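You operate a simulated robot arm through the tools that you are given. There is no shell and no other tool. Be economical: measure what you need, move in short steps, check, and stop when the job is done.

You run a simulated robot arm. Do the job below in one go: nothing can be reset, and whatever is moved stays where it is left.

## Task
Take the red grip and put it on top of the teal tip. Take the green carton and leave it on the right bottom shelf of the racking. Stack the carton marked "Straps" from the top of the service stand on top of the carton labelled "Cups". Fetch the green rag and set it in the grey box. Put the grey rag on the top of the display table away on the top of the workbench. Take the yellow battery and leave it on the top of the bath table. Do these in any order. Set down upright: red grip, green carton.

The check looks at the end state, three seconds after you hand in, the way a careful person would. Anything else that was tipped, shoved, dropped, spilled or broken makes it a failure.

## Robot
A 6-joint arm with a two-finger gripper on a trunk, on a base that drives. Base frame: it is fixed to the floor where the robot stands at the start and does not move with it; the origin is under the middle of the robot, x ahead of it, y to its left, z up; the surface under the hand at the start is at about z = 720. Units: mm, rad, N and s.
With the tool pointing down near the work surface it reaches from about 320 to 840 mm from the robot's upright axis, wherever it stands. Its first joint turns from -2.897 to 2.897 rad. Places, roughly: green carton [500, -4750, 1750]; green rag (7x10x3 cm) [500, 3300, 400]; grey box (22x20x9 cm) [800, 1500, 800]; grey rag (7x10x3 cm) [700, 500, 700]; pink carton, red carton, small carton, yellow cart [-1500, 3500, 750]; red grip (4x4x7 cm) [600, -100, 800]; right bottom shelf of the racking [600, -5900, 1000]; teal tip (5x5x5 cm) [700, -100, 800]; top of the bath table [500, 2300, 700]; top of the workbench [-9700, -500, 900]; yellow battery [500, 250, 750]. Payload 2.45 kg.
The tool frame sits at the grasp point between the pads (the TCP): z along the fingers, y along the line on which they close. The tips reach 20 mm beyond it. The gripper opens to 140 mm. The gripper's body begins 168 mm behind the TCP.
Orientation is that of the tool frame in the base frame, as a unit quaternion [x, y, z, w]. With the fingers straight down and closing along the base's y, the tool's x points along the base's -x, its y along +y and its z along -z.

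## Interface
- The arm moves only by the tool apply_moves. Its argument "series" is a list of rows, each a list of 3 entries, a list of its own where there are three numbers: the shift along the base's x, y, z in units of 30 mm (1.0 is 30 mm), then the turn, a rotation vector about the base's x, y, z in units of 4 degrees (1.0 is 4 degrees), then the opening in per cent of the stroke, from 0 (shut) to 100 (fully open). In form: [[[tx, ty, tz], [rx, ry, rz], jaw], ...]. A call has 1 to 12 rows; each row shifts and turns the commanded pose from where the row before left it. A call with a number of a shift or a turn outside -1 to 1 is refused whole. Rows are played at 5 a second. More than 50 mm and 0.15 rad between two rows, or a gripper value outside its range, and nothing of the call is played. Where a pose cannot be reached the arm comes as near as it can. A force on the tool above 40 N (or 10 N above the force at the start of the call, whichever is more), or a blocked arm, ends the call early, and 0.2 s more pass. The fingers move at their own pace (about 45 mm/s each) and stop on an object; they squeeze with about 29 N. The grip force told is the motor's: it shows also when the fingers shut on nothing. Time passes only in rows, and 0.2 s behind the last, so rows that do not move let the fingers close. The reply holds the time, the measured pose of the TCP, the force on the tool along the base axes, the opening and the grip force, in the units named above and with some noise, with the torque about the TCP (base axes, N m) and any sound that the robot's microphone picked up, and new pictures: "show" is both (left out), scene, wrist or none.
- Cameras (640 x 400 px; columns grow to the right, rows downward): "scene" is now at [71.5, 133.7, 1830.5]; the picture's right is [-0.11, -0.99, 0.00], its down [-0.89, 0.10, -0.44] and it looks along [0.44, -0.05, -0.90] (base axes); focal length 294 px, centre (320, 200). "wrist" rides on the gripper at [78, 11, -209] in the tool frame; the picture's right is [-0.14, 0.99, 0.00], its down [-0.92, -0.13, -0.37] and it looks along [-0.37, -0.05, 0.93] (tool axes); focal length 280 px, centre (320, 200). There is no depth. A picture from a camera that has moved, and an enlarged one, comes with that camera's place and axes in the base frame and with its lens.
- slide_trunk(by): slides the trunk up (or, below 0, down) by that many mm; the arm and the scene camera ride with it, the base frame stays. It gives what a move gives, with no picture.
- roll_base(legs): drives the robot by 1 to 6 legs, each [ahead, left, turn to the left] in mm, mm and rad, along the robot's own axes; the way and the turn of a leg run together, so that a leg with both is an arc; at most 1500 mm and 3.142 rad a leg. The arm and the cameras ride along, it lands a little off, and it stops where it bumps. It gives what a move gives, and a new picture of the scene camera.
- turn_head(pan, tilt): turns the head with the scene camera to pan (to the left, within 2.496 rad either way) and tilt (down, from -0.506 to 1.204), counted from straight ahead of the robot. It gives what a move gives, and a new picture of the scene camera.
- inspect(camera, box): a new picture of the part [left, top, right, bottom] of that camera's present view, enlarged. The clock stands still meanwhile.
- close_job(): hands the job in; it is judged then, once.

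Work in short steps. Places have to be worked out from the pictures, the camera data and where the tool is seen: move nearer, look again, correct. Check each grasp and each placing, and mend what went wrong. You have 186 turns and 260 pictures in all, those below and enlarged ones among them. Open the gripper and draw the arm clear of the work before you hand the job in, unless the task says otherwise; then end with one line.

The tools are called after "Emit:" as a command line: name --argument value ..., lists and objects as JSON in quotes. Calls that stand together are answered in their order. apply_moves: Moves the arm, as the interface text tells. Its arguments: {"type":"object","properties":{"series":{"type":"array","items":{"type":"array"}},"show":{"type":"string","enum":["both","scene","wrist","none"]}},"required":["series"]} The other tools are called the same way: slide_trunk (by) slides the trunk up or down; roll_base (legs) drives the base; turn_head (pan, tilt) turns the head that bears the scene camera; inspect (camera, box) takes an enlarged picture of a part of a camera's view; close_job () hands the job in.

At the start:

```text
time_s: 0.0
tcp_pos: [521.3, -91.1, 1020.6]
tool_rot: [0.0, 1.0, 0.0, 0.0]
contact_force: [-0.5, -0.4, -0.3]
moment: [-0.01, -0.02, 0.0]
finger_gap: 140.2
gripper_force: 0.1
trunk travel left (down, up): [-100.0, 130.0]
robot x, y, heading: [-3.7, 0.4, 0.003]
head pan, tilt: [-0.11, 1.117]
```

scene: 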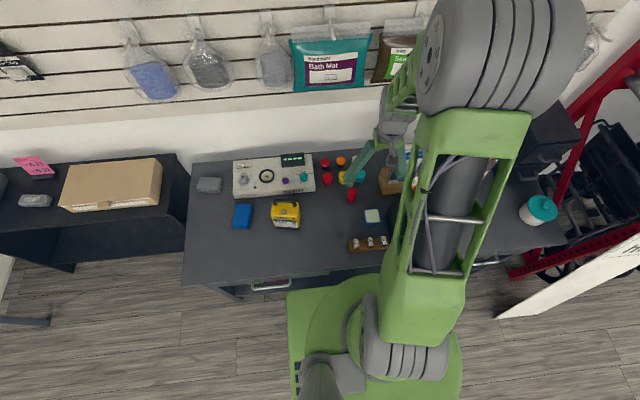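
wrist: 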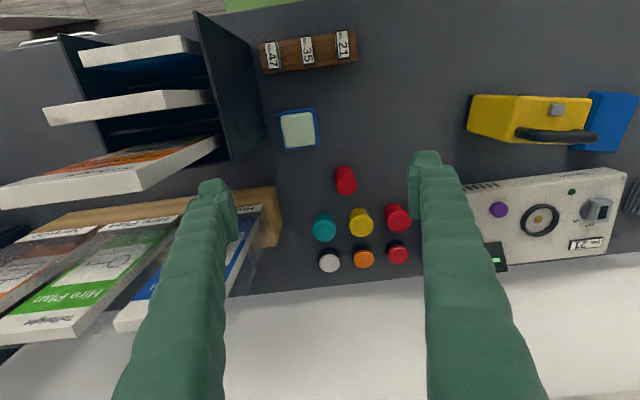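

The wrist view shows several coloured knobs on the table; I enlarge both views to tell them apart.

Emit:
inspect --camera "wrist" --box '[240, 80, 440, 300]'

Emit:
inspect --camera "scene" --box '[180, 130, 420, 280]'

```text
1.82 times, centred on (340, 190) of wrist
camera zoom: at [445.8, -80.8, 1228.4], right [0.14, 0.99, 0.0], down [0.92, -0.13, 0.37], along [0.37, -0.05, -0.93], focal length 510 px, centre (284, 218)
```

zoom: 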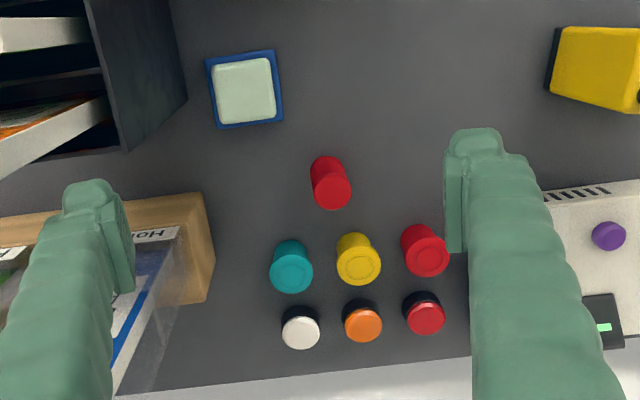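

```text
2.67 times, centred on (300, 205) of scene
camera zoom: at [71.5, 133.7, 1830.5], right [-0.11, -0.99, 0.0], down [-0.89, 0.1, -0.44], along [0.44, -0.05, -0.9], focal length 784 px, centre (373, 187)
```

zoom: 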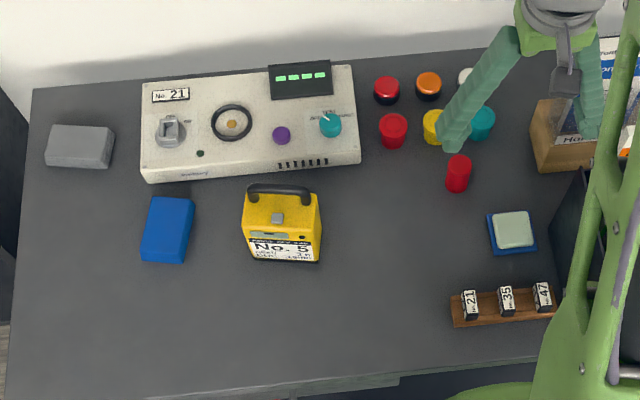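

Red grip estimated near (600,-60), teal tip near (685,-106). I go above the red grip with the fingers partly closed and look again.

Emit:
apply_moves --series '[[[0.66, 0.26, -1], [0, 0, 0], 70], [[0.66, 0.26, -1], [0, 0, 0], 60], [[0.66, 0.26, -1], [0, 0, 0], 60], [[0.66, 0.26, -1], [0, 0, 0], 60], [[0, 0, 0], [0, 0, 0], 60]]' --show "wrist"

```text
time_s: 1.2
tcp_pos: [603.1, -61.3, 900.1]
tool_rot: [0.0, 1.0, 0.0, 0.0]
contact_force: [0.2, 0.8, 1.0]
moment: [0.01, 0.01, 0.0]
finger_gap: 83.9
gripper_force: 0.0
trunk travel left (down, up): [-100.0, 130.0]
robot x, y, heading: [0.6, 1.9, 0.002]
head pan, tilt: [-0.11, 1.117]
camera wrist: at [526.3, -50.7, 1107.5], right [0.14, 0.99, 0.0], down [0.92, -0.13, 0.37], along [0.37, -0.05, -0.93], focal length 280 px, centre (320, 200)
```

wrist: 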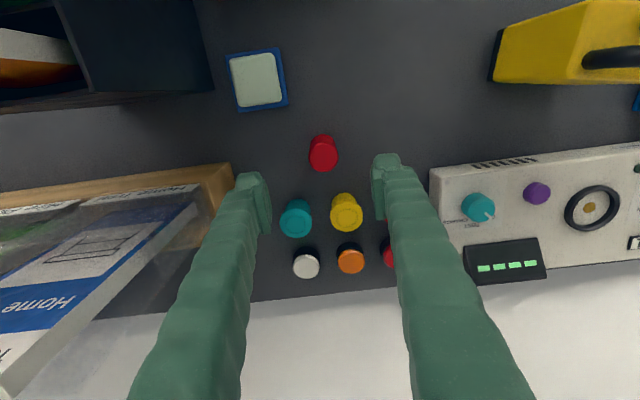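

Red grip at about (601,-57). I descend around it to z≈762 and close.

Emit:
apply_moves --series '[[[0, 0.13, -1], [0, 0, 0], 60], [[0, 0, -1], [0, 0, 0], 60], [[0, 0, -1], [0, 0, 0], 60], [[0, 0, -1], [0, 0, 0], 60], [[0, 0, -0.6], [0, 0, 0], 60], [[0, 0, 0], [0, 0, 0], 60]]' --show "wrist"

```text
time_s: 2.6
tcp_pos: [603.4, -57.3, 762.5]
tool_rot: [0.0, 1.0, 0.0, 0.0]
contact_force: [0.3, -0.1, -0.1]
moment: [0.0, 0.01, -0.03]
finger_gap: 83.9
gripper_force: 0.1
trunk travel left (down, up): [-100.0, 130.0]
robot x, y, heading: [-2.0, -0.9, 0.002]
head pan, tilt: [-0.11, 1.117]
camera wrist: at [525.6, -46.0, 969.8], right [0.14, 0.99, 0.0], down [0.92, -0.13, 0.37], along [0.37, -0.05, -0.93], focal length 280 px, centre (320, 200)
```

wrist: 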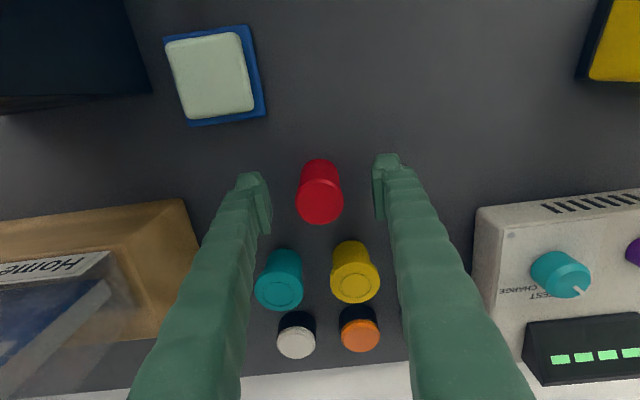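

Red grip sits centred between the fingers; I close and lift.

Emit:
apply_moves --series '[[[-0.1, 0, 0], [0, 0, 0], 40], [[0, 0, 0], [0, 0, 0], 20], [[0, 0, 0], [0, 0, 0], 15], [[0, 0, 0], [0, 0, 0], 15], [[0, 0, 0.3], [0, 0, 0], 15], [[0, 0, 1], [0, 0, 0], 15], [[0, 0, 1], [0, 0, 0], 15], [[0, 0, 1], [0, 0, 0], 15]]' --show "wrist"

```text
time_s: 4.4
tcp_pos: [597.6, -55.4, 861.5]
tool_rot: [0.0, 1.0, 0.0, -0.001]
contact_force: [0.2, -0.1, -0.8]
moment: [0.01, 0.01, 0.0]
finger_gap: 34.4
gripper_force: 28.9
trunk travel left (down, up): [-100.0, 130.0]
robot x, y, heading: [0.1, 0.0, 0.004]
head pan, tilt: [-0.11, 1.117]
camera wrist: at [520.6, -44.3, 1068.2], right [0.14, 0.99, 0.0], down [0.92, -0.13, 0.37], along [0.36, -0.05, -0.93], focal length 280 px, centre (320, 200)
```

wrist: 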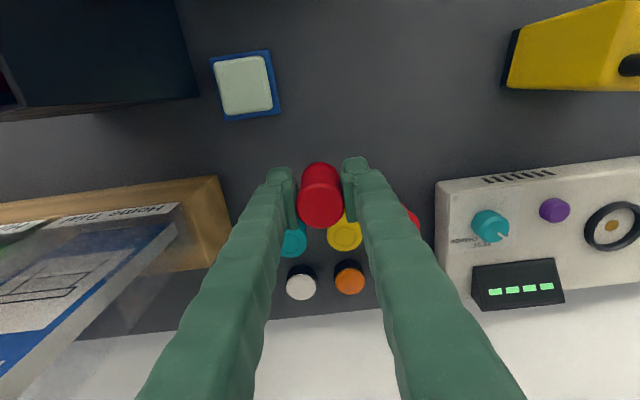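

Grip is held. I move over the teal tip at height.

Emit:
apply_moves --series '[[[0.95, -0.54, 0], [0, 0, 0], 15], [[0.95, -0.54, 0], [0, 0, 0], 15], [[0.95, -0.55, 0], [0, 0, 0], 15], [[0, 0, 0], [0, 0, 0], 15]]' --show "both"

```text
time_s: 5.4
tcp_pos: [685.0, -104.5, 862.3]
tool_rot: [0.001, 1.0, 0.0, 0.0]
contact_force: [-0.4, -0.5, -1.1]
moment: [0.0, -0.01, 0.0]
finger_gap: 34.2
gripper_force: 29.3
trunk travel left (down, up): [-100.0, 130.0]
robot x, y, heading: [-1.4, -0.5, 0.0]
head pan, tilt: [-0.11, 1.117]
camera scene: at [71.5, 133.6, 1830.6], right [-0.11, -0.99, 0.0], down [-0.89, 0.1, -0.44], along [0.44, -0.05, -0.9], focal length 294 px, centre (320, 200)
camera wrist: at [607.6, -93.8, 1068.9], right [0.14, 0.99, 0.0], down [0.92, -0.13, 0.37], along [0.36, -0.05, -0.93], focal length 280 px, centre (320, 200)
```

scene: 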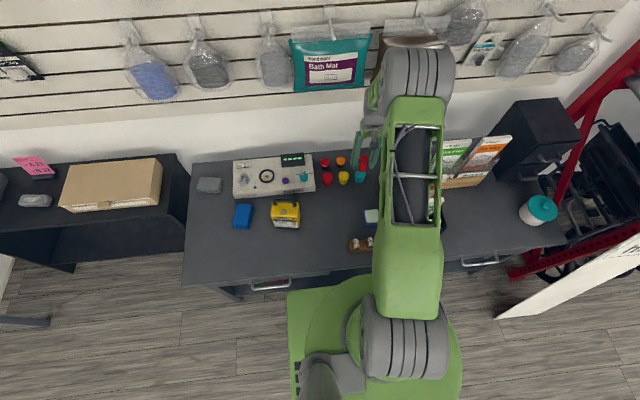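
wrist: 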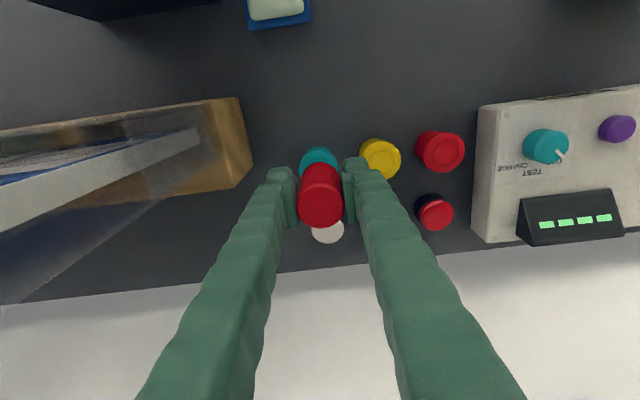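

The teal tip is directly under; it looks about 3 mm further in x. I correct and lower gently.

Emit:
apply_moves --series '[[[0.1, 0, -0.7], [0, 0, 0], 15], [[0, 0, -0.6], [0, 0, 0], 15], [[0, 0, -0.1], [0, 0, 0], 15], [[0, 0, -0.1], [0, 0, 0], 15], [[0, 0, -0.06], [0, 0, 0], 15], [[0, 0, 0], [0, 0, 0], 15]]' --show "wrist"

```text
time_s: 6.8
tcp_pos: [686.8, -105.4, 815.8]
tool_rot: [0.0, 1.0, 0.0, 0.0]
contact_force: [0.9, 0.3, -0.2]
moment: [0.0, -0.01, 0.01]
finger_gap: 34.1
gripper_force: 28.8
trunk travel left (down, up): [-100.0, 130.0]
robot x, y, heading: [1.5, 1.1, 0.003]
head pan, tilt: [-0.11, 1.117]
camera wrist: at [610.7, -94.5, 1022.1], right [0.14, 0.99, 0.0], down [0.92, -0.13, 0.37], along [0.37, -0.05, -0.93], focal length 280 px, centre (320, 200)
```

wrist: 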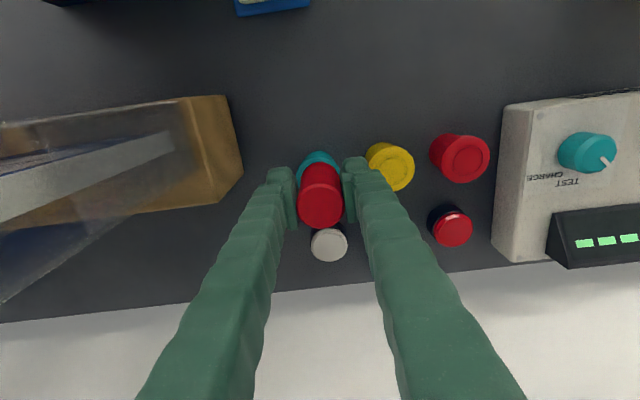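

No contact yet; I keep lowering in small steps until a force shows.

Emit:
apply_moves --series '[[[0, 0, -0.06], [0, 0, 0], 15], [[0, 0, -0.06], [0, 0, 0], 15], [[0, 0, -0.06], [0, 0, 0], 15], [[0, 0, -0.06], [0, 0, 0], 15]]' --show "none"

```text
time_s: 7.8
tcp_pos: [687.6, -105.5, 807.9]
tool_rot: [0.0, 1.0, 0.0, 0.001]
contact_force: [-1.7, -1.7, 10.3]
moment: [0.01, 0.15, -0.04]
finger_gap: 34.0
gripper_force: 29.5
trunk travel left (down, up): [-100.0, 130.0]
robot x, y, heading: [0.0, -0.7, -0.001]
head pan, tilt: [-0.11, 1.117]
```

Contact at z≈808. I release gently and check before lifting.

Emit:
apply_moves --series '[[[0, 0, 0.02], [0, 0, 0], 26], [[0, 0, 0], [0, 0, 0], 30], [[0, 0, 0], [0, 0, 0], 40]]' --show "wrist"

Emit:
apply_moves --series '[[[0, 0, 1], [0, 0, 0], 40], [[0, 0, 1], [0, 0, 0], 40], [[0, 0, 1], [0, 0, 0], 40], [[0, 0, 1], [0, 0, 0], 40], [[-1, 0, 1], [0, 0, 0], 40], [[-1, 0, 1], [0, 0, 0], 40]]' --show "wrist"

```text
time_s: 8.6
tcp_pos: [687.4, -105.7, 807.6]
tool_rot: [0.0, 1.0, 0.0, 0.0]
contact_force: [-1.0, 0.2, 0.0]
moment: [-0.03, 0.01, 0.03]
finger_gap: 56.0
gripper_force: 0.1
trunk travel left (down, up): [-100.0, 130.0]
robot x, y, heading: [-1.6, 3.1, -0.002]
head pan, tilt: [-0.11, 1.117]
camera wrist: at [610.5, -94.2, 1015.4], right [0.14, 0.99, 0.0], down [0.92, -0.13, 0.37], along [0.36, -0.05, -0.93], focal length 280 px, centre (320, 200)
```

wrist: 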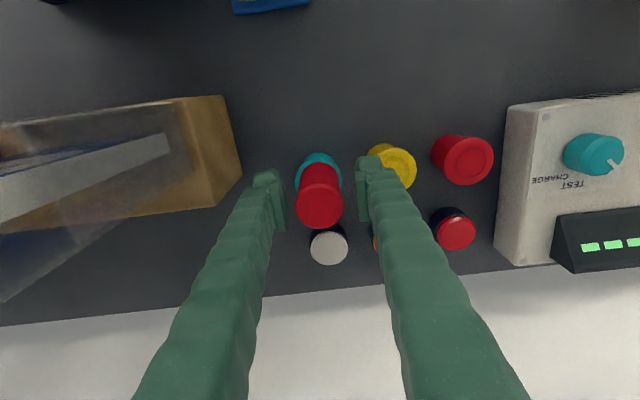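

```text
time_s: 10.0
tcp_pos: [625.4, -104.9, 989.6]
tool_rot: [0.0, 1.0, 0.0, 0.0]
contact_force: [-0.5, -0.3, -0.2]
moment: [0.0, -0.03, -0.02]
finger_gap: 56.1
gripper_force: 0.1
trunk travel left (down, up): [-100.0, 130.0]
robot x, y, heading: [-0.4, -2.4, 0.001]
head pan, tilt: [-0.11, 1.117]
camera wrist: at [548.3, -94.7, 1196.9], right [0.14, 0.99, 0.0], down [0.92, -0.13, 0.37], along [0.36, -0.05, -0.93], focal length 280 px, centre (320, 200)
```

wrist: 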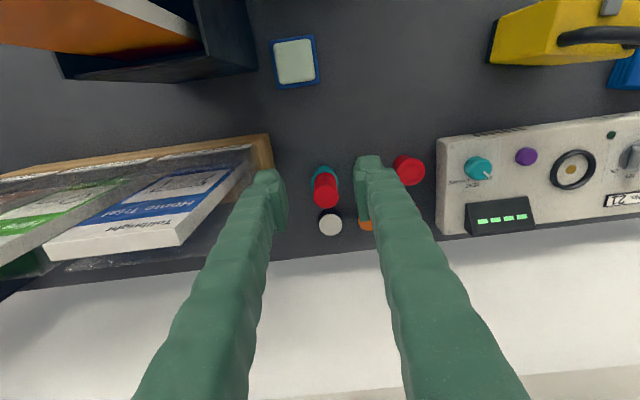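

Stack is good. Now I move over the yellow battery (about (543,214)) and look with the wrist camera.

Emit:
apply_moves --series '[[[-0.3, 1, 0], [0, 0, 0], 80], [[-0.3, 1, 0], [0, 0, 0], 80], [[-0.3, 1, 0], [0, 0, 0], 80], [[-0.3, 1, 0], [0, 0, 0], 80], [[-0.3, 1, 0], [0, 0, 0], 80], [[-0.3, 1, 0], [0, 0, 0], 80], [[-0.3, 1, 0], [0, 0, 0], 80], [[-0.3, 1, 0], [0, 0, 0], 80], [[-0.3, 1, 0], [0, 0, 0], 80], [[-0.3, 1, 0], [0, 0, 0], 80], [[0, 0.6, 0], [0, 0, 0], 80]]' --show "both"

```text
time_s: 12.4
tcp_pos: [537.1, 213.1, 987.3]
tool_rot: [0.0, 1.0, 0.0, 0.0]
contact_force: [0.1, 0.4, 0.8]
moment: [-0.02, 0.0, 0.02]
finger_gap: 111.9
gripper_force: 0.1
trunk travel left (down, up): [-100.0, 130.0]
robot x, y, heading: [-2.0, -4.6, -0.001]
head pan, tilt: [-0.11, 1.117]
camera scene: at [71.5, 134.0, 1830.5], right [-0.11, -0.99, 0.0], down [-0.89, 0.1, -0.44], along [0.44, -0.05, -0.9], focal length 294 px, centre (320, 200)
camera wrist: at [460.5, 224.2, 1194.6], right [0.14, 0.99, 0.0], down [0.92, -0.13, 0.37], along [0.36, -0.05, -0.93], focal length 280 px, centre (320, 200)
```

scene: 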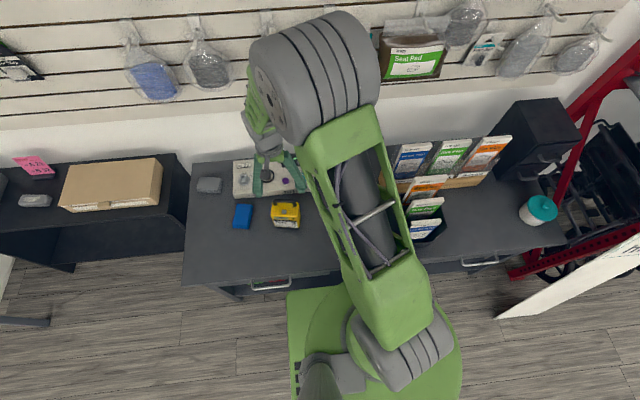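
wrist: 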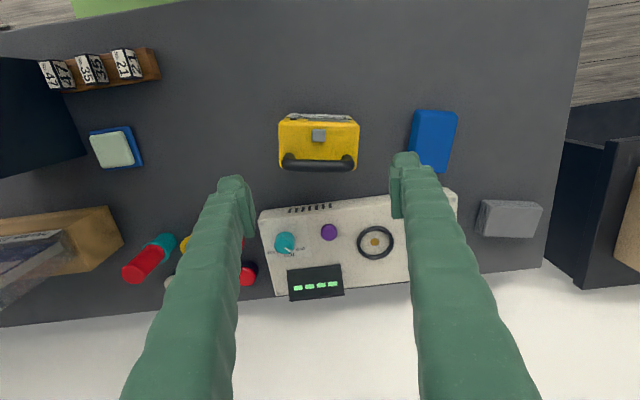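

Battery is roughly 110 mm wide in y, centre near (517,216). I go down above it to look closer.

Emit:
apply_moves --series '[[[-0.6, 0.1, -1], [0, 0, 0], 100], [[0, 0, -1], [0, 0, 0], 100], [[0, 0, -1], [0, 0, 0], 100], [[0, 0, 0], [0, 0, 0], 100]]' --show "wrist"

Emit:
inspect --camera "scene" --box '[220, 170, 320, 240]'

```text
time_s: 13.4
tcp_pos: [519.0, 216.1, 899.1]
tool_rot: [0.0, 1.0, 0.0, 0.0]
contact_force: [0.0, -0.1, -0.5]
moment: [-0.01, 0.03, 0.01]
finger_gap: 140.0
gripper_force: 0.1
trunk travel left (down, up): [-100.0, 130.0]
robot x, y, heading: [2.0, 2.5, 0.0]
head pan, tilt: [-0.11, 1.117]
camera wrist: at [442.0, 226.6, 1106.3], right [0.14, 0.99, 0.0], down [0.92, -0.13, 0.37], along [0.37, -0.05, -0.93], focal length 280 px, centre (320, 200)
```

wrist: 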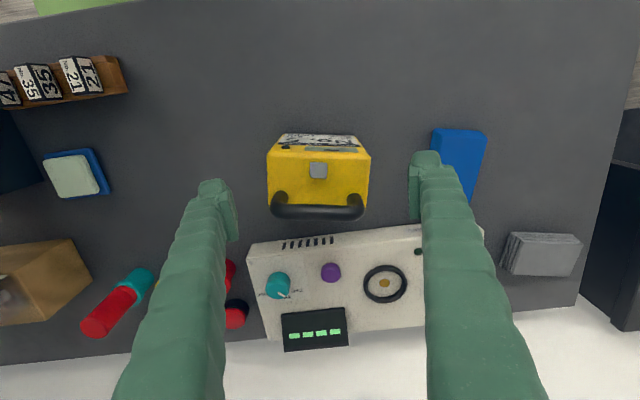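

```text
5.71 times, centred on (270, 205) of scene
camera zoom: at [71.4, 133.7, 1830.6], right [-0.11, -0.99, 0.0], down [-0.89, 0.1, -0.44], along [0.44, -0.05, -0.9], focal length 1680 px, centre (606, 171)
```

zoom: 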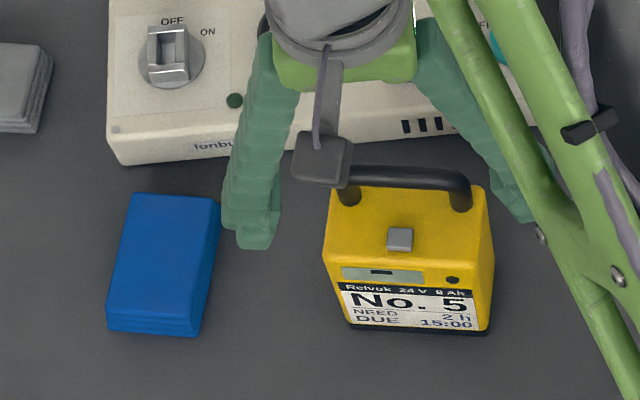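

Battery: front face x≈501, depth ~50, width ~100, top z≈830, yaw about -8°. I turn the gripper to match and descend around it.

Emit:
apply_moves --series '[[[0.2, 0, 0], [0, 0, -1], 100], [[0, 0, 0], [0, 0, -1], 100], [[0, 0, -1], [0, 0, 0], 100], [[0, 0, -1], [0, 0, 0], 100], [[0, 0, -1], [0, 0, 0], 100], [[0, 0, -0.9], [0, 0, 0], 100], [[0, 0, 0], [0, 0, 0], 100]]' --show "wrist"

```text
time_s: 15.0
tcp_pos: [524.8, 214.0, 778.8]
tool_rot: [0.07, 0.998, 0.0, 0.0]
contact_force: [-1.7, -0.7, 1.6]
moment: [0.05, -0.1, -0.05]
finger_gap: 139.9
gripper_force: 0.0
trunk travel left (down, up): [-100.0, 130.0]
robot x, y, heading: [1.0, 1.4, -0.002]
head pan, tilt: [-0.11, 1.117]
camera wrist: at [450.5, 236.7, 987.4], right [0.27, 0.96, 0.0], down [0.89, -0.25, 0.37], along [0.35, -0.1, -0.93], focal length 280 px, centre (320, 200)
```

wrist: 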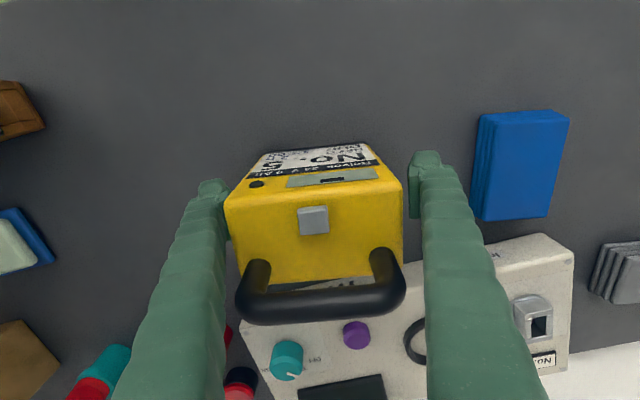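

Battery sits nearly centred (about 4 mm towards -y). I nudge and close, then check.

Emit:
apply_moves --series '[[[0, -0.13, 0], [0, 0, 0.4], 100], [[0, 0, 0], [0, 0, 0], 80], [[0, 0, 0], [0, 0, 0], 65], [[0, 0, 0], [0, 0, 0], 60], [[0, 0, 0], [0, 0, 0], 60], [[0, 0, 0], [0, 0, 0], 60]]' --show "none"

```text
time_s: 16.4
tcp_pos: [525.5, 212.1, 781.6]
tool_rot: [0.056, 0.998, 0.0, 0.0]
contact_force: [1.0, 1.3, 8.9]
moment: [-0.03, -0.21, 0.38]
finger_gap: 123.1
gripper_force: 28.8
trunk travel left (down, up): [-100.0, 130.0]
robot x, y, heading: [-1.6, -0.4, -0.001]
head pan, tilt: [-0.11, 1.117]
```

Fingers stopped at 123 mm, more than I expected; I look before lifting.

Emit:
inspect --camera "wrist" --box '[160, 100, 480, 300]'

Emit:
inspect --camera "scene" --box '[220, 150, 340, 240]'

```text
2.00 times, centred on (320, 200) of wrist
camera zoom: at [450.0, 231.2, 988.6], right [0.25, 0.97, 0.0], down [0.9, -0.23, 0.37], along [0.36, -0.09, -0.93], focal length 561 px, centre (320, 200)
```

zoom: 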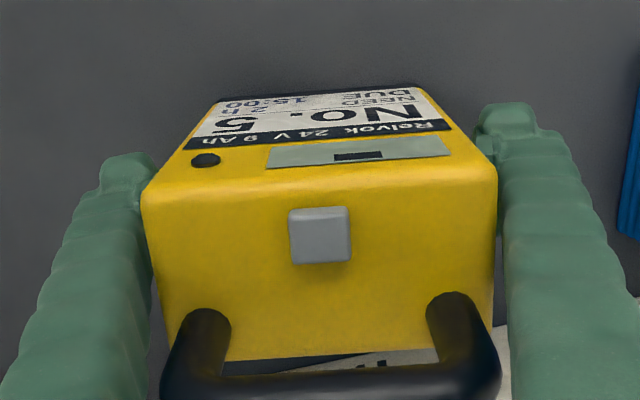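

```text
4.44 times, centred on (280, 195) of scene
camera zoom: at [70.9, 133.7, 1830.6], right [-0.11, -0.99, 0.0], down [-0.89, 0.1, -0.44], along [0.44, -0.05, -0.9], focal length 1307 px, centre (498, 222)
```

zoom: 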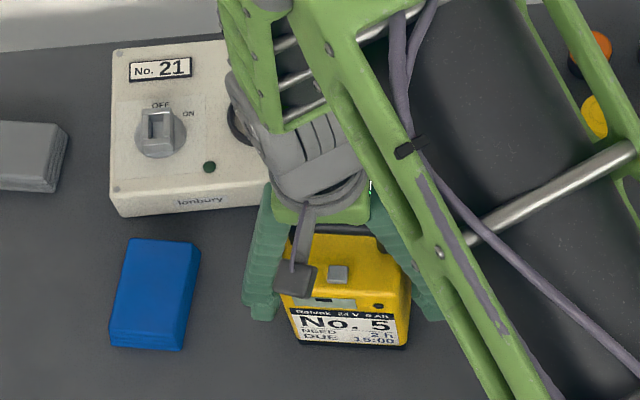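

Grip looks good on both sides. I lift and check.

Emit:
apply_moves --series '[[[0, 0, 0.3], [0, 0, 0], 60], [[0, 0, 0.7], [0, 0, 0], 60], [[0, 0, 1], [0, 0, 0], 60], [[0, 0, 1], [0, 0, 0], 60], [[0, 0, 1], [0, 0, 0], 60]]' --show "wrist"

Emit:
turn_head --pan 1.3 --tilt 0.5

```text
time_s: 17.6
tcp_pos: [525.6, 212.7, 898.1]
tool_rot: [0.056, 0.998, -0.001, -0.001]
contact_force: [-0.9, -0.2, -13.1]
moment: [0.03, -0.06, 0.01]
finger_gap: 118.1
gripper_force: 29.1
trunk travel left (down, up): [-100.0, 130.0]
robot x, y, heading: [-0.0, -1.3, 0.004]
head pan, tilt: [-0.11, 1.117]
camera wrist: at [450.0, 232.1, 1106.6], right [0.25, 0.97, 0.0], down [0.9, -0.23, 0.37], along [0.36, -0.09, -0.93], focal length 280 px, centre (320, 200)
```

wrist: 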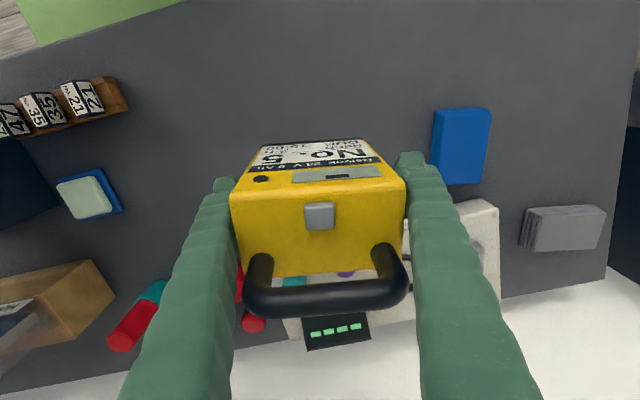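

```text
time_s: 19.1
tcp_pos: [526.0, 213.4, 898.4]
tool_rot: [0.056, 0.998, 0.001, 0.0]
contact_force: [-0.1, 0.6, -12.8]
moment: [0.05, -0.03, 0.01]
finger_gap: 117.2
gripper_force: 28.8
trunk travel left (down, up): [-100.0, 130.0]
robot x, y, heading: [-1.7, 1.0, -0.0]
head pan, tilt: [1.3, 0.499]
camera scene: at [35.3, 228.5, 1879.2], right [0.96, -0.27, 0.0], down [-0.13, -0.46, -0.88], along [0.23, 0.85, -0.48], focal length 294 px, centre (320, 200)
```

scene: 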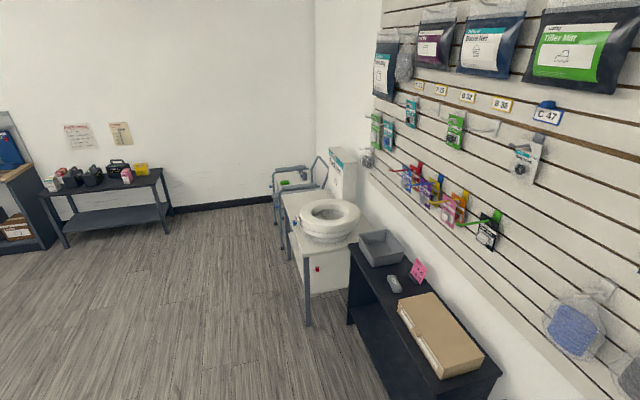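

Battery lifted (~1.3 kg). Bath table with a raised seat is beyond the display table; I back off 400 mm, drive left 2000 mm, and look with the head.

Emit:
roll_base --legs '[[-400, 0, 0], [0, 1100, 0], [0, 1000, 0]]'

Emit:
turn_head --pan 0.1 --tilt 0.8

```text
time_s: 39.8
tcp_pos: [164.5, 2300.1, 899.0]
tool_rot: [0.064, 0.998, 0.0, 0.0]
contact_force: [0.1, -0.3, -12.8]
moment: [0.02, -0.03, 0.0]
finger_gap: 111.1
gripper_force: 29.3
trunk travel left (down, up): [-100.0, 130.0]
robot x, y, heading: [-365.1, 2096.0, -0.016]
head pan, tilt: [1.3, 0.499]
camera scene: at [-326.4, 2323.1, 1879.3], right [0.96, -0.28, 0.0], down [-0.14, -0.46, -0.88], along [0.25, 0.84, -0.48], focal length 294 px, centre (320, 200)
```

scene: 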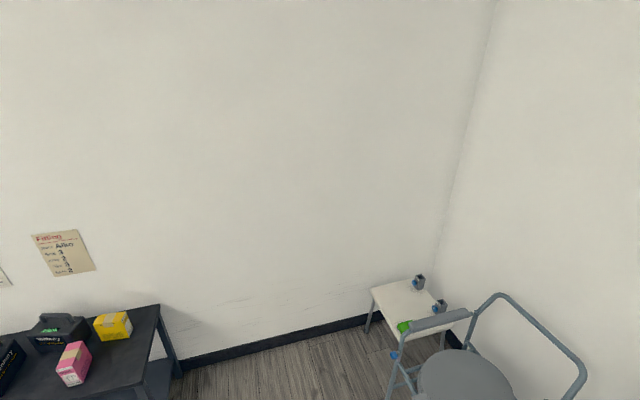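

```text
time_s: 41.2
tcp_pos: [164.1, 2300.8, 899.1]
tool_rot: [0.063, 0.998, 0.0, -0.001]
contact_force: [0.8, -0.3, -12.5]
moment: [0.0, 0.0, -0.03]
finger_gap: 111.0
gripper_force: 28.8
trunk travel left (down, up): [-100.0, 130.0]
robot x, y, heading: [-366.3, 2095.9, -0.017]
head pan, tilt: [0.099, 0.799]
camera scene: at [-271.7, 2242.5, 1853.3], right [0.08, -1.0, 0.0], down [-0.71, -0.06, -0.7], along [0.69, 0.06, -0.72], focal length 294 px, centre (320, 200)
```

scene: 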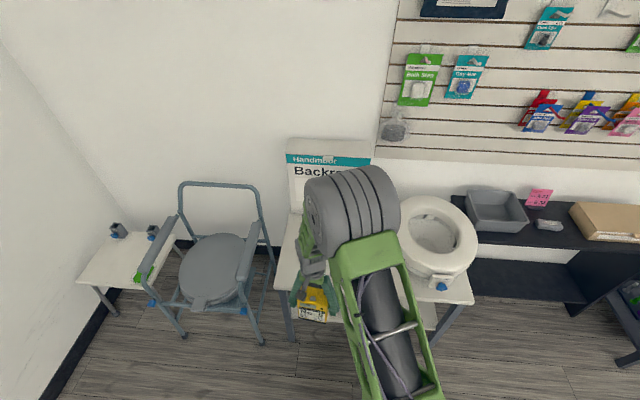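

The left half of the bath table looks free. I check the held battery and table with the wrist camera.

Emit:
apply_moves --series '[[[0, 0, 0], [0, 0, 0], 60]]' --show "wrist"

Emit:
inspect --camera "scene" --box '[60, 120, 480, 360]'

```text
time_s: 41.6
tcp_pos: [163.7, 2300.3, 899.2]
tool_rot: [0.064, 0.998, 0.0, 0.0]
contact_force: [0.3, -1.3, -12.6]
moment: [0.0, 0.04, -0.01]
finger_gap: 111.2
gripper_force: 29.2
trunk travel left (down, up): [-100.0, 130.0]
robot x, y, heading: [-367.4, 2097.0, -0.012]
head pan, tilt: [0.099, 0.799]
camera wrist: at [89.1, 2320.3, 1106.0], right [0.26, 0.97, 0.0], down [0.9, -0.24, 0.37], along [0.35, -0.1, -0.93], focal length 280 px, centre (320, 200)
```

wrist: 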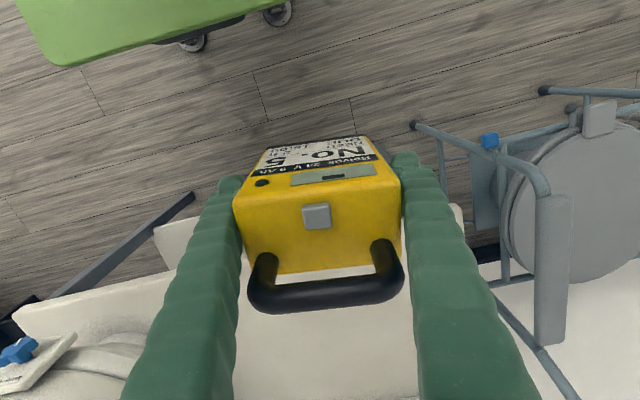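

```text
1.52 times, centred on (270, 240) of scene
camera zoom: at [-271.7, 2242.4, 1853.3], right [0.08, -1.0, 0.0], down [-0.71, -0.06, -0.7], along [0.69, 0.06, -0.72], focal length 448 px, centre (396, 139)
```

zoom: 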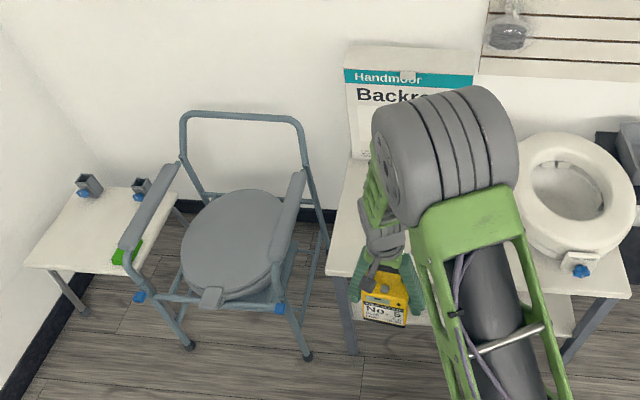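

Table front edge is at x≈295, left edge y≈2480, free in front left. I drive 120 ahead and reach out over (430,2290).

Emit:
roll_base --legs '[[120, 0, 0]]'

Emit:
apply_moves --series '[[[1, 0, 0], [0, 0, 0], 60], [[1, 0, 0], [0, 0, 0], 60], [[1, 0, 0], [0, 0, 0], 60], [[1, 0, 0], [0, 0, 0], 60], [[1, 0, 0], [0, 0, 0], 60], [[0, 0, 0], [0, 0, 0], 60]]' --show "both"

```text
time_s: 42.9
tcp_pos: [283.5, 2298.1, 898.0]
tool_rot: [0.065, 0.998, 0.0, -0.001]
contact_force: [1.1, 0.3, -12.9]
moment: [-0.01, 0.03, -0.01]
finger_gap: 111.0
gripper_force: 29.1
trunk travel left (down, up): [-100.0, 130.0]
robot x, y, heading: [-243.9, 2092.4, -0.013]
head pan, tilt: [0.099, 0.799]
camera scene: at [-150.5, 2240.3, 1853.2], right [0.08, -1.0, 0.0], down [-0.72, -0.06, -0.7], along [0.69, 0.06, -0.72], focal length 294 px, centre (320, 200)
```

scene: 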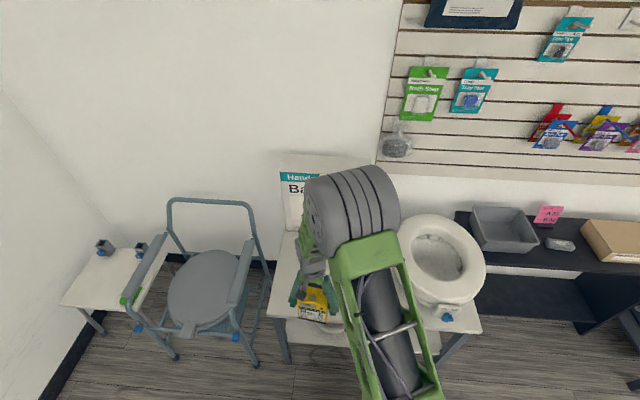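

```text
time_s: 44.3
tcp_pos: [435.2, 2295.9, 897.3]
tool_rot: [0.065, 0.998, 0.001, -0.002]
contact_force: [-0.9, -0.2, -13.1]
moment: [-0.01, 0.03, 0.0]
finger_gap: 111.1
gripper_force: 29.1
trunk travel left (down, up): [-100.0, 130.0]
robot x, y, heading: [-245.0, 2092.6, -0.015]
head pan, tilt: [0.099, 0.799]
camera scene: at [-152.0, 2240.3, 1853.3], right [0.08, -1.0, 0.0], down [-0.71, -0.06, -0.7], along [0.69, 0.06, -0.72], focal length 294 px, centre (320, 200)
camera wrist: at [361.1, 2316.9, 1105.1], right [0.26, 0.96, 0.0], down [0.9, -0.25, 0.37], along [0.35, -0.1, -0.93], focal length 280 px, centre (320, 200)
```

scene: 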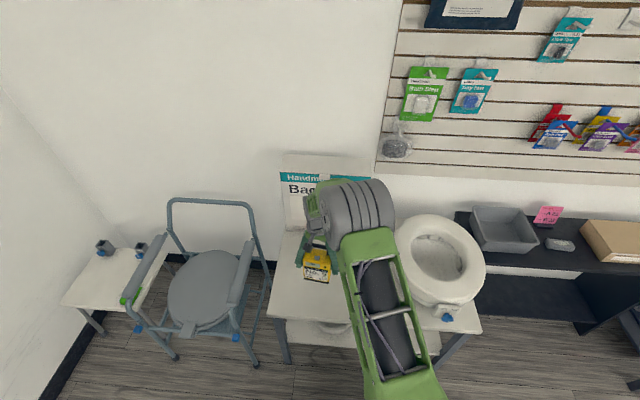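
wrist: 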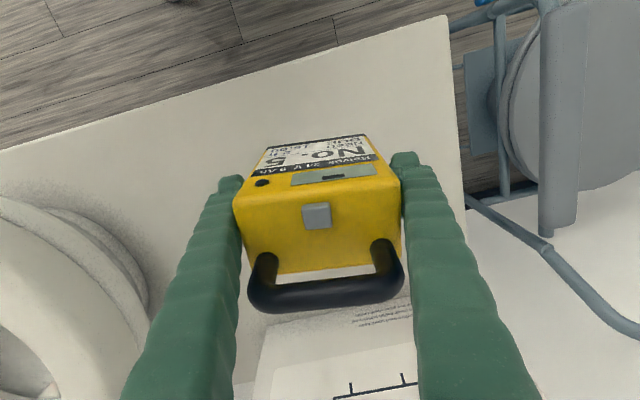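

All clear below. I lower the battery, slowly near the surface.

Emit:
apply_moves --series '[[[0, 0, -1], [0, 0, 0], 60], [[0, 0, -1], [0, 0, 0], 60], [[0, 0, -1], [0, 0, 0], 60], [[0, 0, -0.4], [0, 0, 0], 60], [[0, 0, -0.15], [0, 0, 0], 60], [[0, 0, -0.15], [0, 0, 0], 60], [[0, 0, -0.15], [0, 0, 0], 60], [[0, 0, -0.15], [0, 0, 0], 60], [[0, 0, -0.15], [0, 0, 0], 60], [[0, 0, -0.15], [0, 0, 0], 60]]' --show "none"

```text
time_s: 46.5
tcp_pos: [433.6, 2297.0, 772.0]
tool_rot: [0.065, 0.998, 0.0, 0.001]
contact_force: [-5.9, -1.5, 12.1]
moment: [-0.64, -0.15, -0.18]
finger_gap: 110.9
gripper_force: 29.1
trunk travel left (down, up): [-100.0, 130.0]
robot x, y, heading: [-248.5, 2095.8, -0.022]
head pan, tilt: [0.099, 0.799]
```

Contact with the table at z≈772. I ease up slightly, open, and look.

Emit:
apply_moves --series '[[[0, 0, 0.05], [0, 0, 0], 75], [[0, 0, 0], [0, 0, 0], 85], [[0, 0, 0], [0, 0, 0], 100], [[0, 0, 0], [0, 0, 0], 100]]' --show "wrist"

```text
time_s: 47.5
tcp_pos: [433.6, 2295.9, 771.7]
tool_rot: [0.065, 0.998, -0.001, 0.0]
contact_force: [-1.0, 0.4, 0.4]
moment: [-0.01, 0.0, 0.0]
finger_gap: 140.1
gripper_force: 0.0
trunk travel left (down, up): [-100.0, 130.0]
robot x, y, heading: [-243.1, 2090.4, -0.02]
head pan, tilt: [0.099, 0.799]
camera wrist: at [358.5, 2316.8, 979.3], right [0.26, 0.96, 0.0], down [0.9, -0.25, 0.37], along [0.36, -0.1, -0.93], focal length 280 px, centre (320, 200)
```

wrist: 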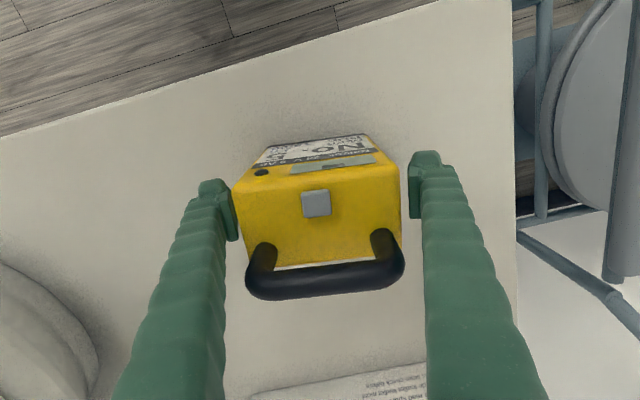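

Battery stands on the bath table. I lift clear, square the tool, and look toward the green rag.

Emit:
apply_moves --series '[[[0, 0, 1], [0, 0, 0], 100], [[0, 0, 1], [0, 0, 0], 100], [[0, 0, 1], [0, 0, 0], 100], [[0, 0, 1], [0, 0, 0], 100], [[0, 0, 1], [0, 0, 0], 100], [[0, 0, 1], [0, 0, 0.8], 100], [[-1, 0, 0], [0, 0, 0.8], 60], [[-1, 0, 0], [0, 0, 0], 60], [[-1, 0, 0], [0, 0, 0], 60]]' --show "none"

Emit:
turn_head --pan 0.95 --tilt 0.75

```text
time_s: 49.5
tcp_pos: [344.4, 2297.3, 952.2]
tool_rot: [0.008, 1.0, 0.0, -0.001]
contact_force: [-0.2, 0.5, 0.5]
moment: [0.02, -0.01, 0.02]
finger_gap: 84.2
gripper_force: 0.0
trunk travel left (down, up): [-100.0, 130.0]
robot x, y, heading: [-246.7, 2094.5, -0.014]
head pan, tilt: [0.099, 0.799]
```

```text
time_s: 50.6
tcp_pos: [345.5, 2296.6, 952.0]
tool_rot: [0.009, 1.0, 0.0, 0.0]
contact_force: [0.6, 0.8, 0.2]
moment: [0.01, -0.02, -0.03]
finger_gap: 84.1
gripper_force: 0.1
trunk travel left (down, up): [-100.0, 130.0]
robot x, y, heading: [-246.1, 2092.7, -0.017]
head pan, tilt: [0.949, 0.75]
camera scene: at [-183.9, 2299.8, 1857.4], right [0.8, -0.6, 0.0], down [-0.41, -0.55, -0.73], along [0.44, 0.59, -0.68], focal length 294 px, centre (320, 200)
```

scene: 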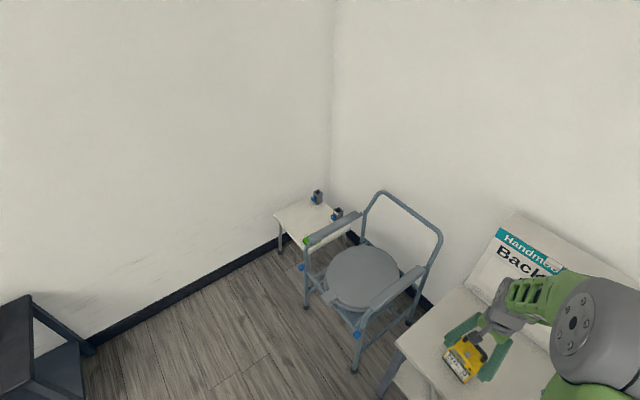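

Green rag is on the low bench by the commode's left armrest, near (450,3275). I back up 100 and drive left ~1050, then look down at it.

Emit:
roll_base --legs '[[-100, 0, 0], [0, 1050, 0]]'

Emit:
turn_head --pan 0.1 --tilt 0.95

```text
time_s: 60.6
tcp_pos: [253.9, 3321.7, 951.9]
tool_rot: [0.003, 1.0, 0.0, -0.001]
contact_force: [0.7, 0.0, -0.3]
moment: [-0.04, 0.01, -0.02]
finger_gap: 84.0
gripper_force: 0.1
trunk travel left (down, up): [-100.0, 130.0]
robot x, y, heading: [-330.9, 3110.8, -0.007]
head pan, tilt: [0.949, 0.75]
camera scene: at [-274.4, 3318.0, 1857.4], right [0.81, -0.59, 0.0], down [-0.4, -0.55, -0.73], along [0.43, 0.59, -0.68], focal length 294 px, centre (320, 200)
```

scene: 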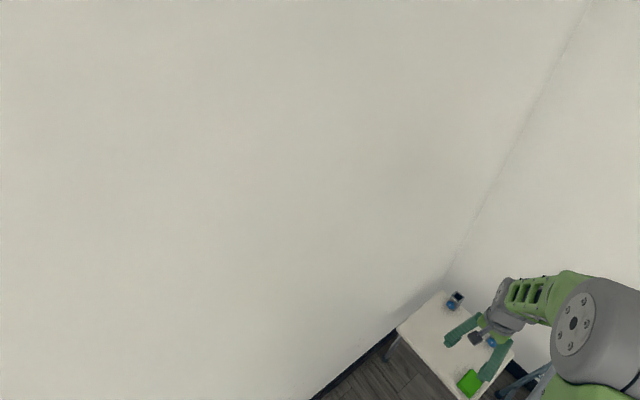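

```text
time_s: 61.8
tcp_pos: [254.0, 3320.9, 952.6]
tool_rot: [0.003, 1.0, -0.001, 0.001]
contact_force: [-1.1, -0.2, 1.2]
moment: [-0.01, 0.02, -0.02]
finger_gap: 84.0
gripper_force: 0.0
trunk travel left (down, up): [-100.0, 130.0]
robot x, y, heading: [-334.1, 3105.5, 0.0]
head pan, tilt: [0.099, 0.949]
camera scene: at [-250.6, 3257.6, 1841.9], right [0.1, -1.0, 0.0], down [-0.81, -0.08, -0.58], along [0.58, 0.06, -0.81], focal length 294 px, centre (320, 200)
```

scene: 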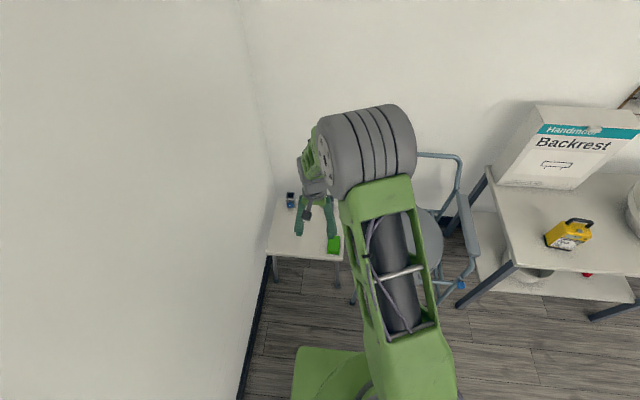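

Bench and rag are ahead; I take a wrist view for the commode's armrest clearance.

Emit:
apply_moves --series '[[[0.8, -1, 0], [0, 0, 0], 80], [[0.8, -0.9, 0], [0, 0, 0], 80], [[0.8, 0, 0], [0, 0, 0], 80], [[0.8, 0, 0], [0, 0, 0], 80]]' --show "wrist"

```text
time_s: 62.8
tcp_pos: [350.8, 3263.6, 950.3]
tool_rot: [0.003, 1.0, 0.0, -0.001]
contact_force: [-0.1, 0.5, -1.0]
moment: [-0.02, 0.04, 0.02]
finger_gap: 112.0
gripper_force: 0.1
trunk travel left (down, up): [-100.0, 130.0]
robot x, y, heading: [-332.9, 3109.6, -0.008]
head pan, tilt: [0.099, 0.949]
camera wrist: at [274.5, 3274.7, 1157.7], right [0.14, 0.99, 0.0], down [0.92, -0.13, 0.37], along [0.36, -0.05, -0.93], focal length 280 px, centre (320, 200)
```

wrist: 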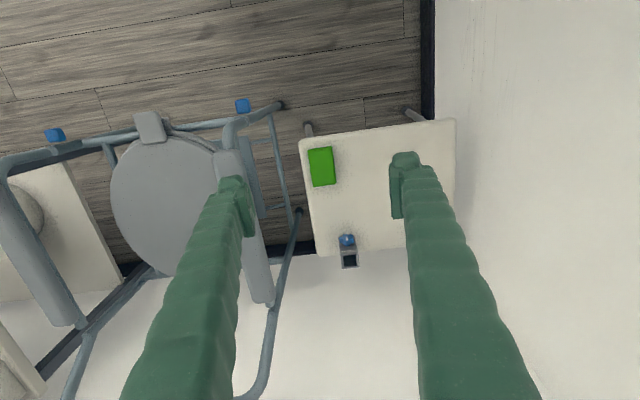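

Rag near (460,3252). I drive 190 ahead for reach, lower the trunk, and look again.

Emit:
roll_base --legs '[[190, 0, 0]]'

Emit:
slide_trunk --by -100

Emit:
apply_moves --series '[[[-0.5, -0.3, -1], [0, 0, 0], 75], [[-0.5, 0, -1], [0, 0, 0], 75], [[-0.5, 0, -1], [0, 0, 0], 75], [[-0.5, 0, -1], [0, 0, 0], 75], [[-0.5, 0, -1], [0, 0, 0], 75], [[-0.3, 0, -1], [0, 0, 0], 75], [[0, 0, 0], [0, 0, 0], 75]]' --show "both"

```text
time_s: 64.3
tcp_pos: [539.4, 3260.0, 950.8]
tool_rot: [0.005, 1.0, 0.0, -0.001]
contact_force: [-0.3, 0.4, -0.1]
moment: [0.0, 0.07, -0.03]
finger_gap: 111.6
gripper_force: 0.1
trunk travel left (down, up): [-100.0, 130.0]
robot x, y, heading: [-145.0, 3107.2, -0.014]
head pan, tilt: [0.099, 0.949]
camera scene: at [-60.8, 3255.8, 1841.8], right [0.09, -1.0, 0.0], down [-0.81, -0.07, -0.58], along [0.58, 0.05, -0.81], focal length 294 px, centre (320, 200)
```

scene: 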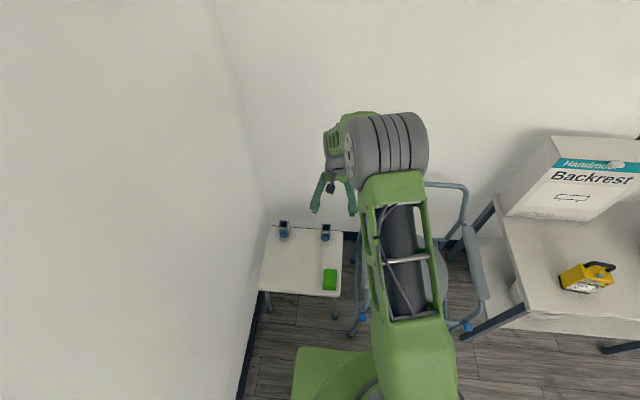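

```text
time_s: 65.7
tcp_pos: [538.8, 3258.6, 850.9]
tool_rot: [0.005, 1.0, 0.0, 0.001]
contact_force: [0.8, 0.0, 0.4]
moment: [0.0, -0.01, 0.0]
finger_gap: 111.9
gripper_force: 0.1
trunk travel left (down, up): [0.0, 230.0]
robot x, y, heading: [-142.9, 3109.3, -0.013]
head pan, tilt: [0.099, 0.949]
```

```text
time_s: 67.2
tcp_pos: [453.2, 3249.6, 670.3]
tool_rot: [0.005, 1.0, 0.001, 0.0]
contact_force: [0.5, -0.1, -0.3]
moment: [0.04, 0.0, 0.01]
finger_gap: 105.2
gripper_force: 0.0
trunk travel left (down, up): [0.0, 230.0]
robot x, y, heading: [-144.7, 3107.8, -0.012]
head pan, tilt: [0.099, 0.949]
camera scene: at [-61.8, 3255.9, 1741.9], right [0.09, -1.0, 0.0], down [-0.81, -0.07, -0.58], along [0.58, 0.05, -0.81], focal length 294 px, centre (320, 200)
camera wrist: at [376.7, 3261.2, 877.3], right [0.15, 0.99, 0.0], down [0.92, -0.14, 0.37], along [0.36, -0.05, -0.93], focal length 280 px, centre (320, 200)
```

scene: 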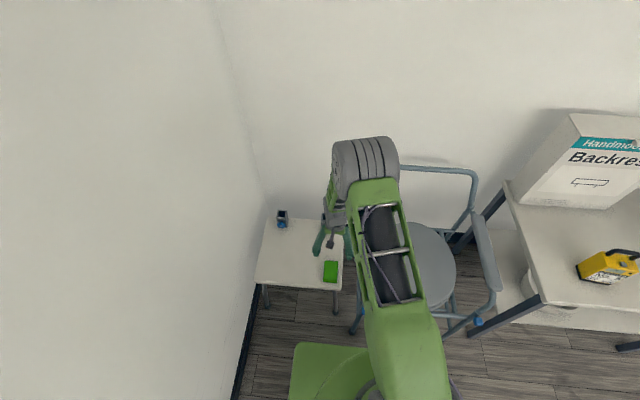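
wrist: 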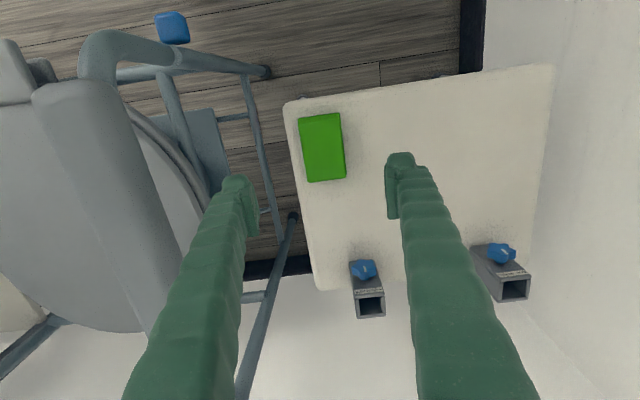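

Rag top is at z≈421, at (463,3253). The armrest is close to the gripper's wide side, so I rise a bit, shift away and turn the gripper -90° to close along x (narrow side to the commode).

Emit:
apply_moves --series '[[[0, 1, 1], [0, 0, -1], 90], [[0, 0.3, 1], [0, 0, -1], 90], [[0, 0, 0], [0, 0, -1], 90], [[0, 0, 0], [0, 0, -1], 90], [[0, 0, 0], [0, 0, -1], 90], [[0, 0, 0], [0, 0, -1], 90], [[0, 0, 0], [0, 0, -1], 90], [[0, 0, 0], [0, 0, -1], 90], [[0, 0, 0], [0, 0, -1], 90], [[0, 0, 0], [0, 0, -1], 90], [[0, 0, 0], [0, 0, -1], 90], [[0, 0, 0], [0, 0, -1], 90]]' --show "none"

Emit:
apply_moves --series '[[[0, 0, 0], [0, 0, -1], 90], [[0, 0, 0], [0, 0, -1], 90], [[0, 0, 0], [0, 0, -1], 90], [[0, 0, 0], [0, 0, -1], 90], [[0, 0, 0], [0, 0, -1], 90], [[0, 0, 0], [0, 0, -1], 90], [[0, 0, 0], [0, 0, -1], 90], [[0, 0, 0], [0, 0, -1], 90], [[0, 0, 0], [0, 0, -1], 90], [[0.3, -1, 0], [0, 0, -1], 90], [[0, -0.2, 0], [0, 0, -0.3], 90]]' --show "wrist"

```text
time_s: 69.8
tcp_pos: [455.5, 3289.2, 730.2]
tool_rot: [0.411, 0.911, 0.0, 0.0]
contact_force: [0.2, -0.2, -0.5]
moment: [0.0, 0.02, 0.01]
finger_gap: 125.8
gripper_force: 0.1
trunk travel left (down, up): [0.0, 230.0]
robot x, y, heading: [-141.8, 3109.3, -0.01]
head pan, tilt: [0.099, 0.949]
```

```text
time_s: 72.2
tcp_pos: [463.2, 3254.3, 732.0]
tool_rot: [0.706, 0.708, 0.0, 0.0]
contact_force: [-0.7, -1.4, 0.4]
moment: [0.05, 0.02, 0.0]
finger_gap: 126.2
gripper_force: 0.1
trunk travel left (down, up): [0.0, 230.0]
robot x, y, heading: [-143.1, 3110.5, -0.011]
head pan, tilt: [0.099, 0.949]
camera wrist: at [475.9, 3331.6, 938.5], right [0.99, -0.13, 0.0], down [-0.12, -0.92, 0.37], along [-0.05, -0.36, -0.93], focal length 280 px, centre (320, 200)
```

wrist: 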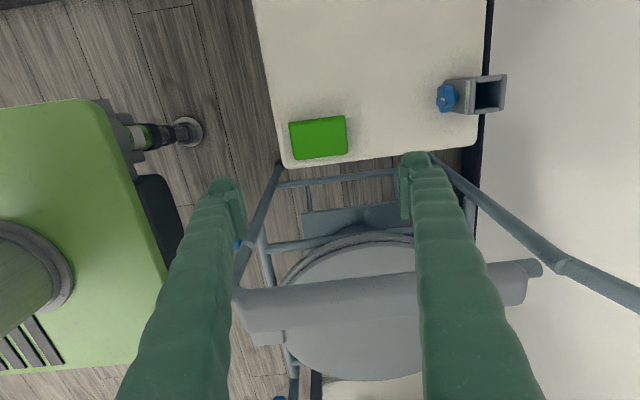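

Rag is centred under the gripper with the armrest clear. I descend.

Emit:
apply_moves --series '[[[0, 0, -1], [0, 0, 0], 90], [[0, 0, -1], [0, 0, 0], 90], [[0, 0, -1], [0, 0, 0], 90], [[0, 0, -1], [0, 0, 0], 90], [[0, 0, -1], [0, 0, 0], 90], [[0, 0, -1], [0, 0, 0], 90], [[0, 0, -1], [0, 0, 0], 90], [[0, 0, -1], [0, 0, 0], 90], [[0, 0, -1], [0, 0, 0], 90], [[0, 0, 0], [0, 0, 0], 90]]' --show "wrist"

```text
time_s: 74.5
tcp_pos: [463.8, 3252.7, 461.1]
tool_rot: [0.706, 0.708, 0.001, 0.001]
contact_force: [-0.4, 0.1, 0.0]
moment: [0.01, 0.01, -0.01]
finger_gap: 126.1
gripper_force: 0.1
trunk travel left (down, up): [0.0, 230.0]
robot x, y, heading: [-144.3, 3112.1, -0.009]
head pan, tilt: [0.099, 0.949]
camera wrist: at [475.6, 3331.0, 668.6], right [0.99, -0.13, 0.0], down [-0.12, -0.92, 0.37], along [-0.05, -0.36, -0.93], focal length 280 px, centre (320, 200)
```

wrist: 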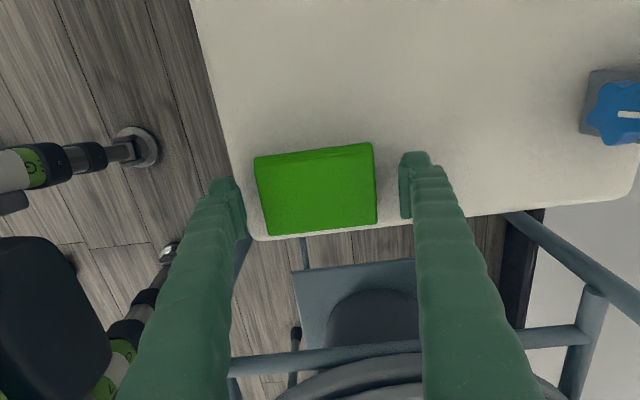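

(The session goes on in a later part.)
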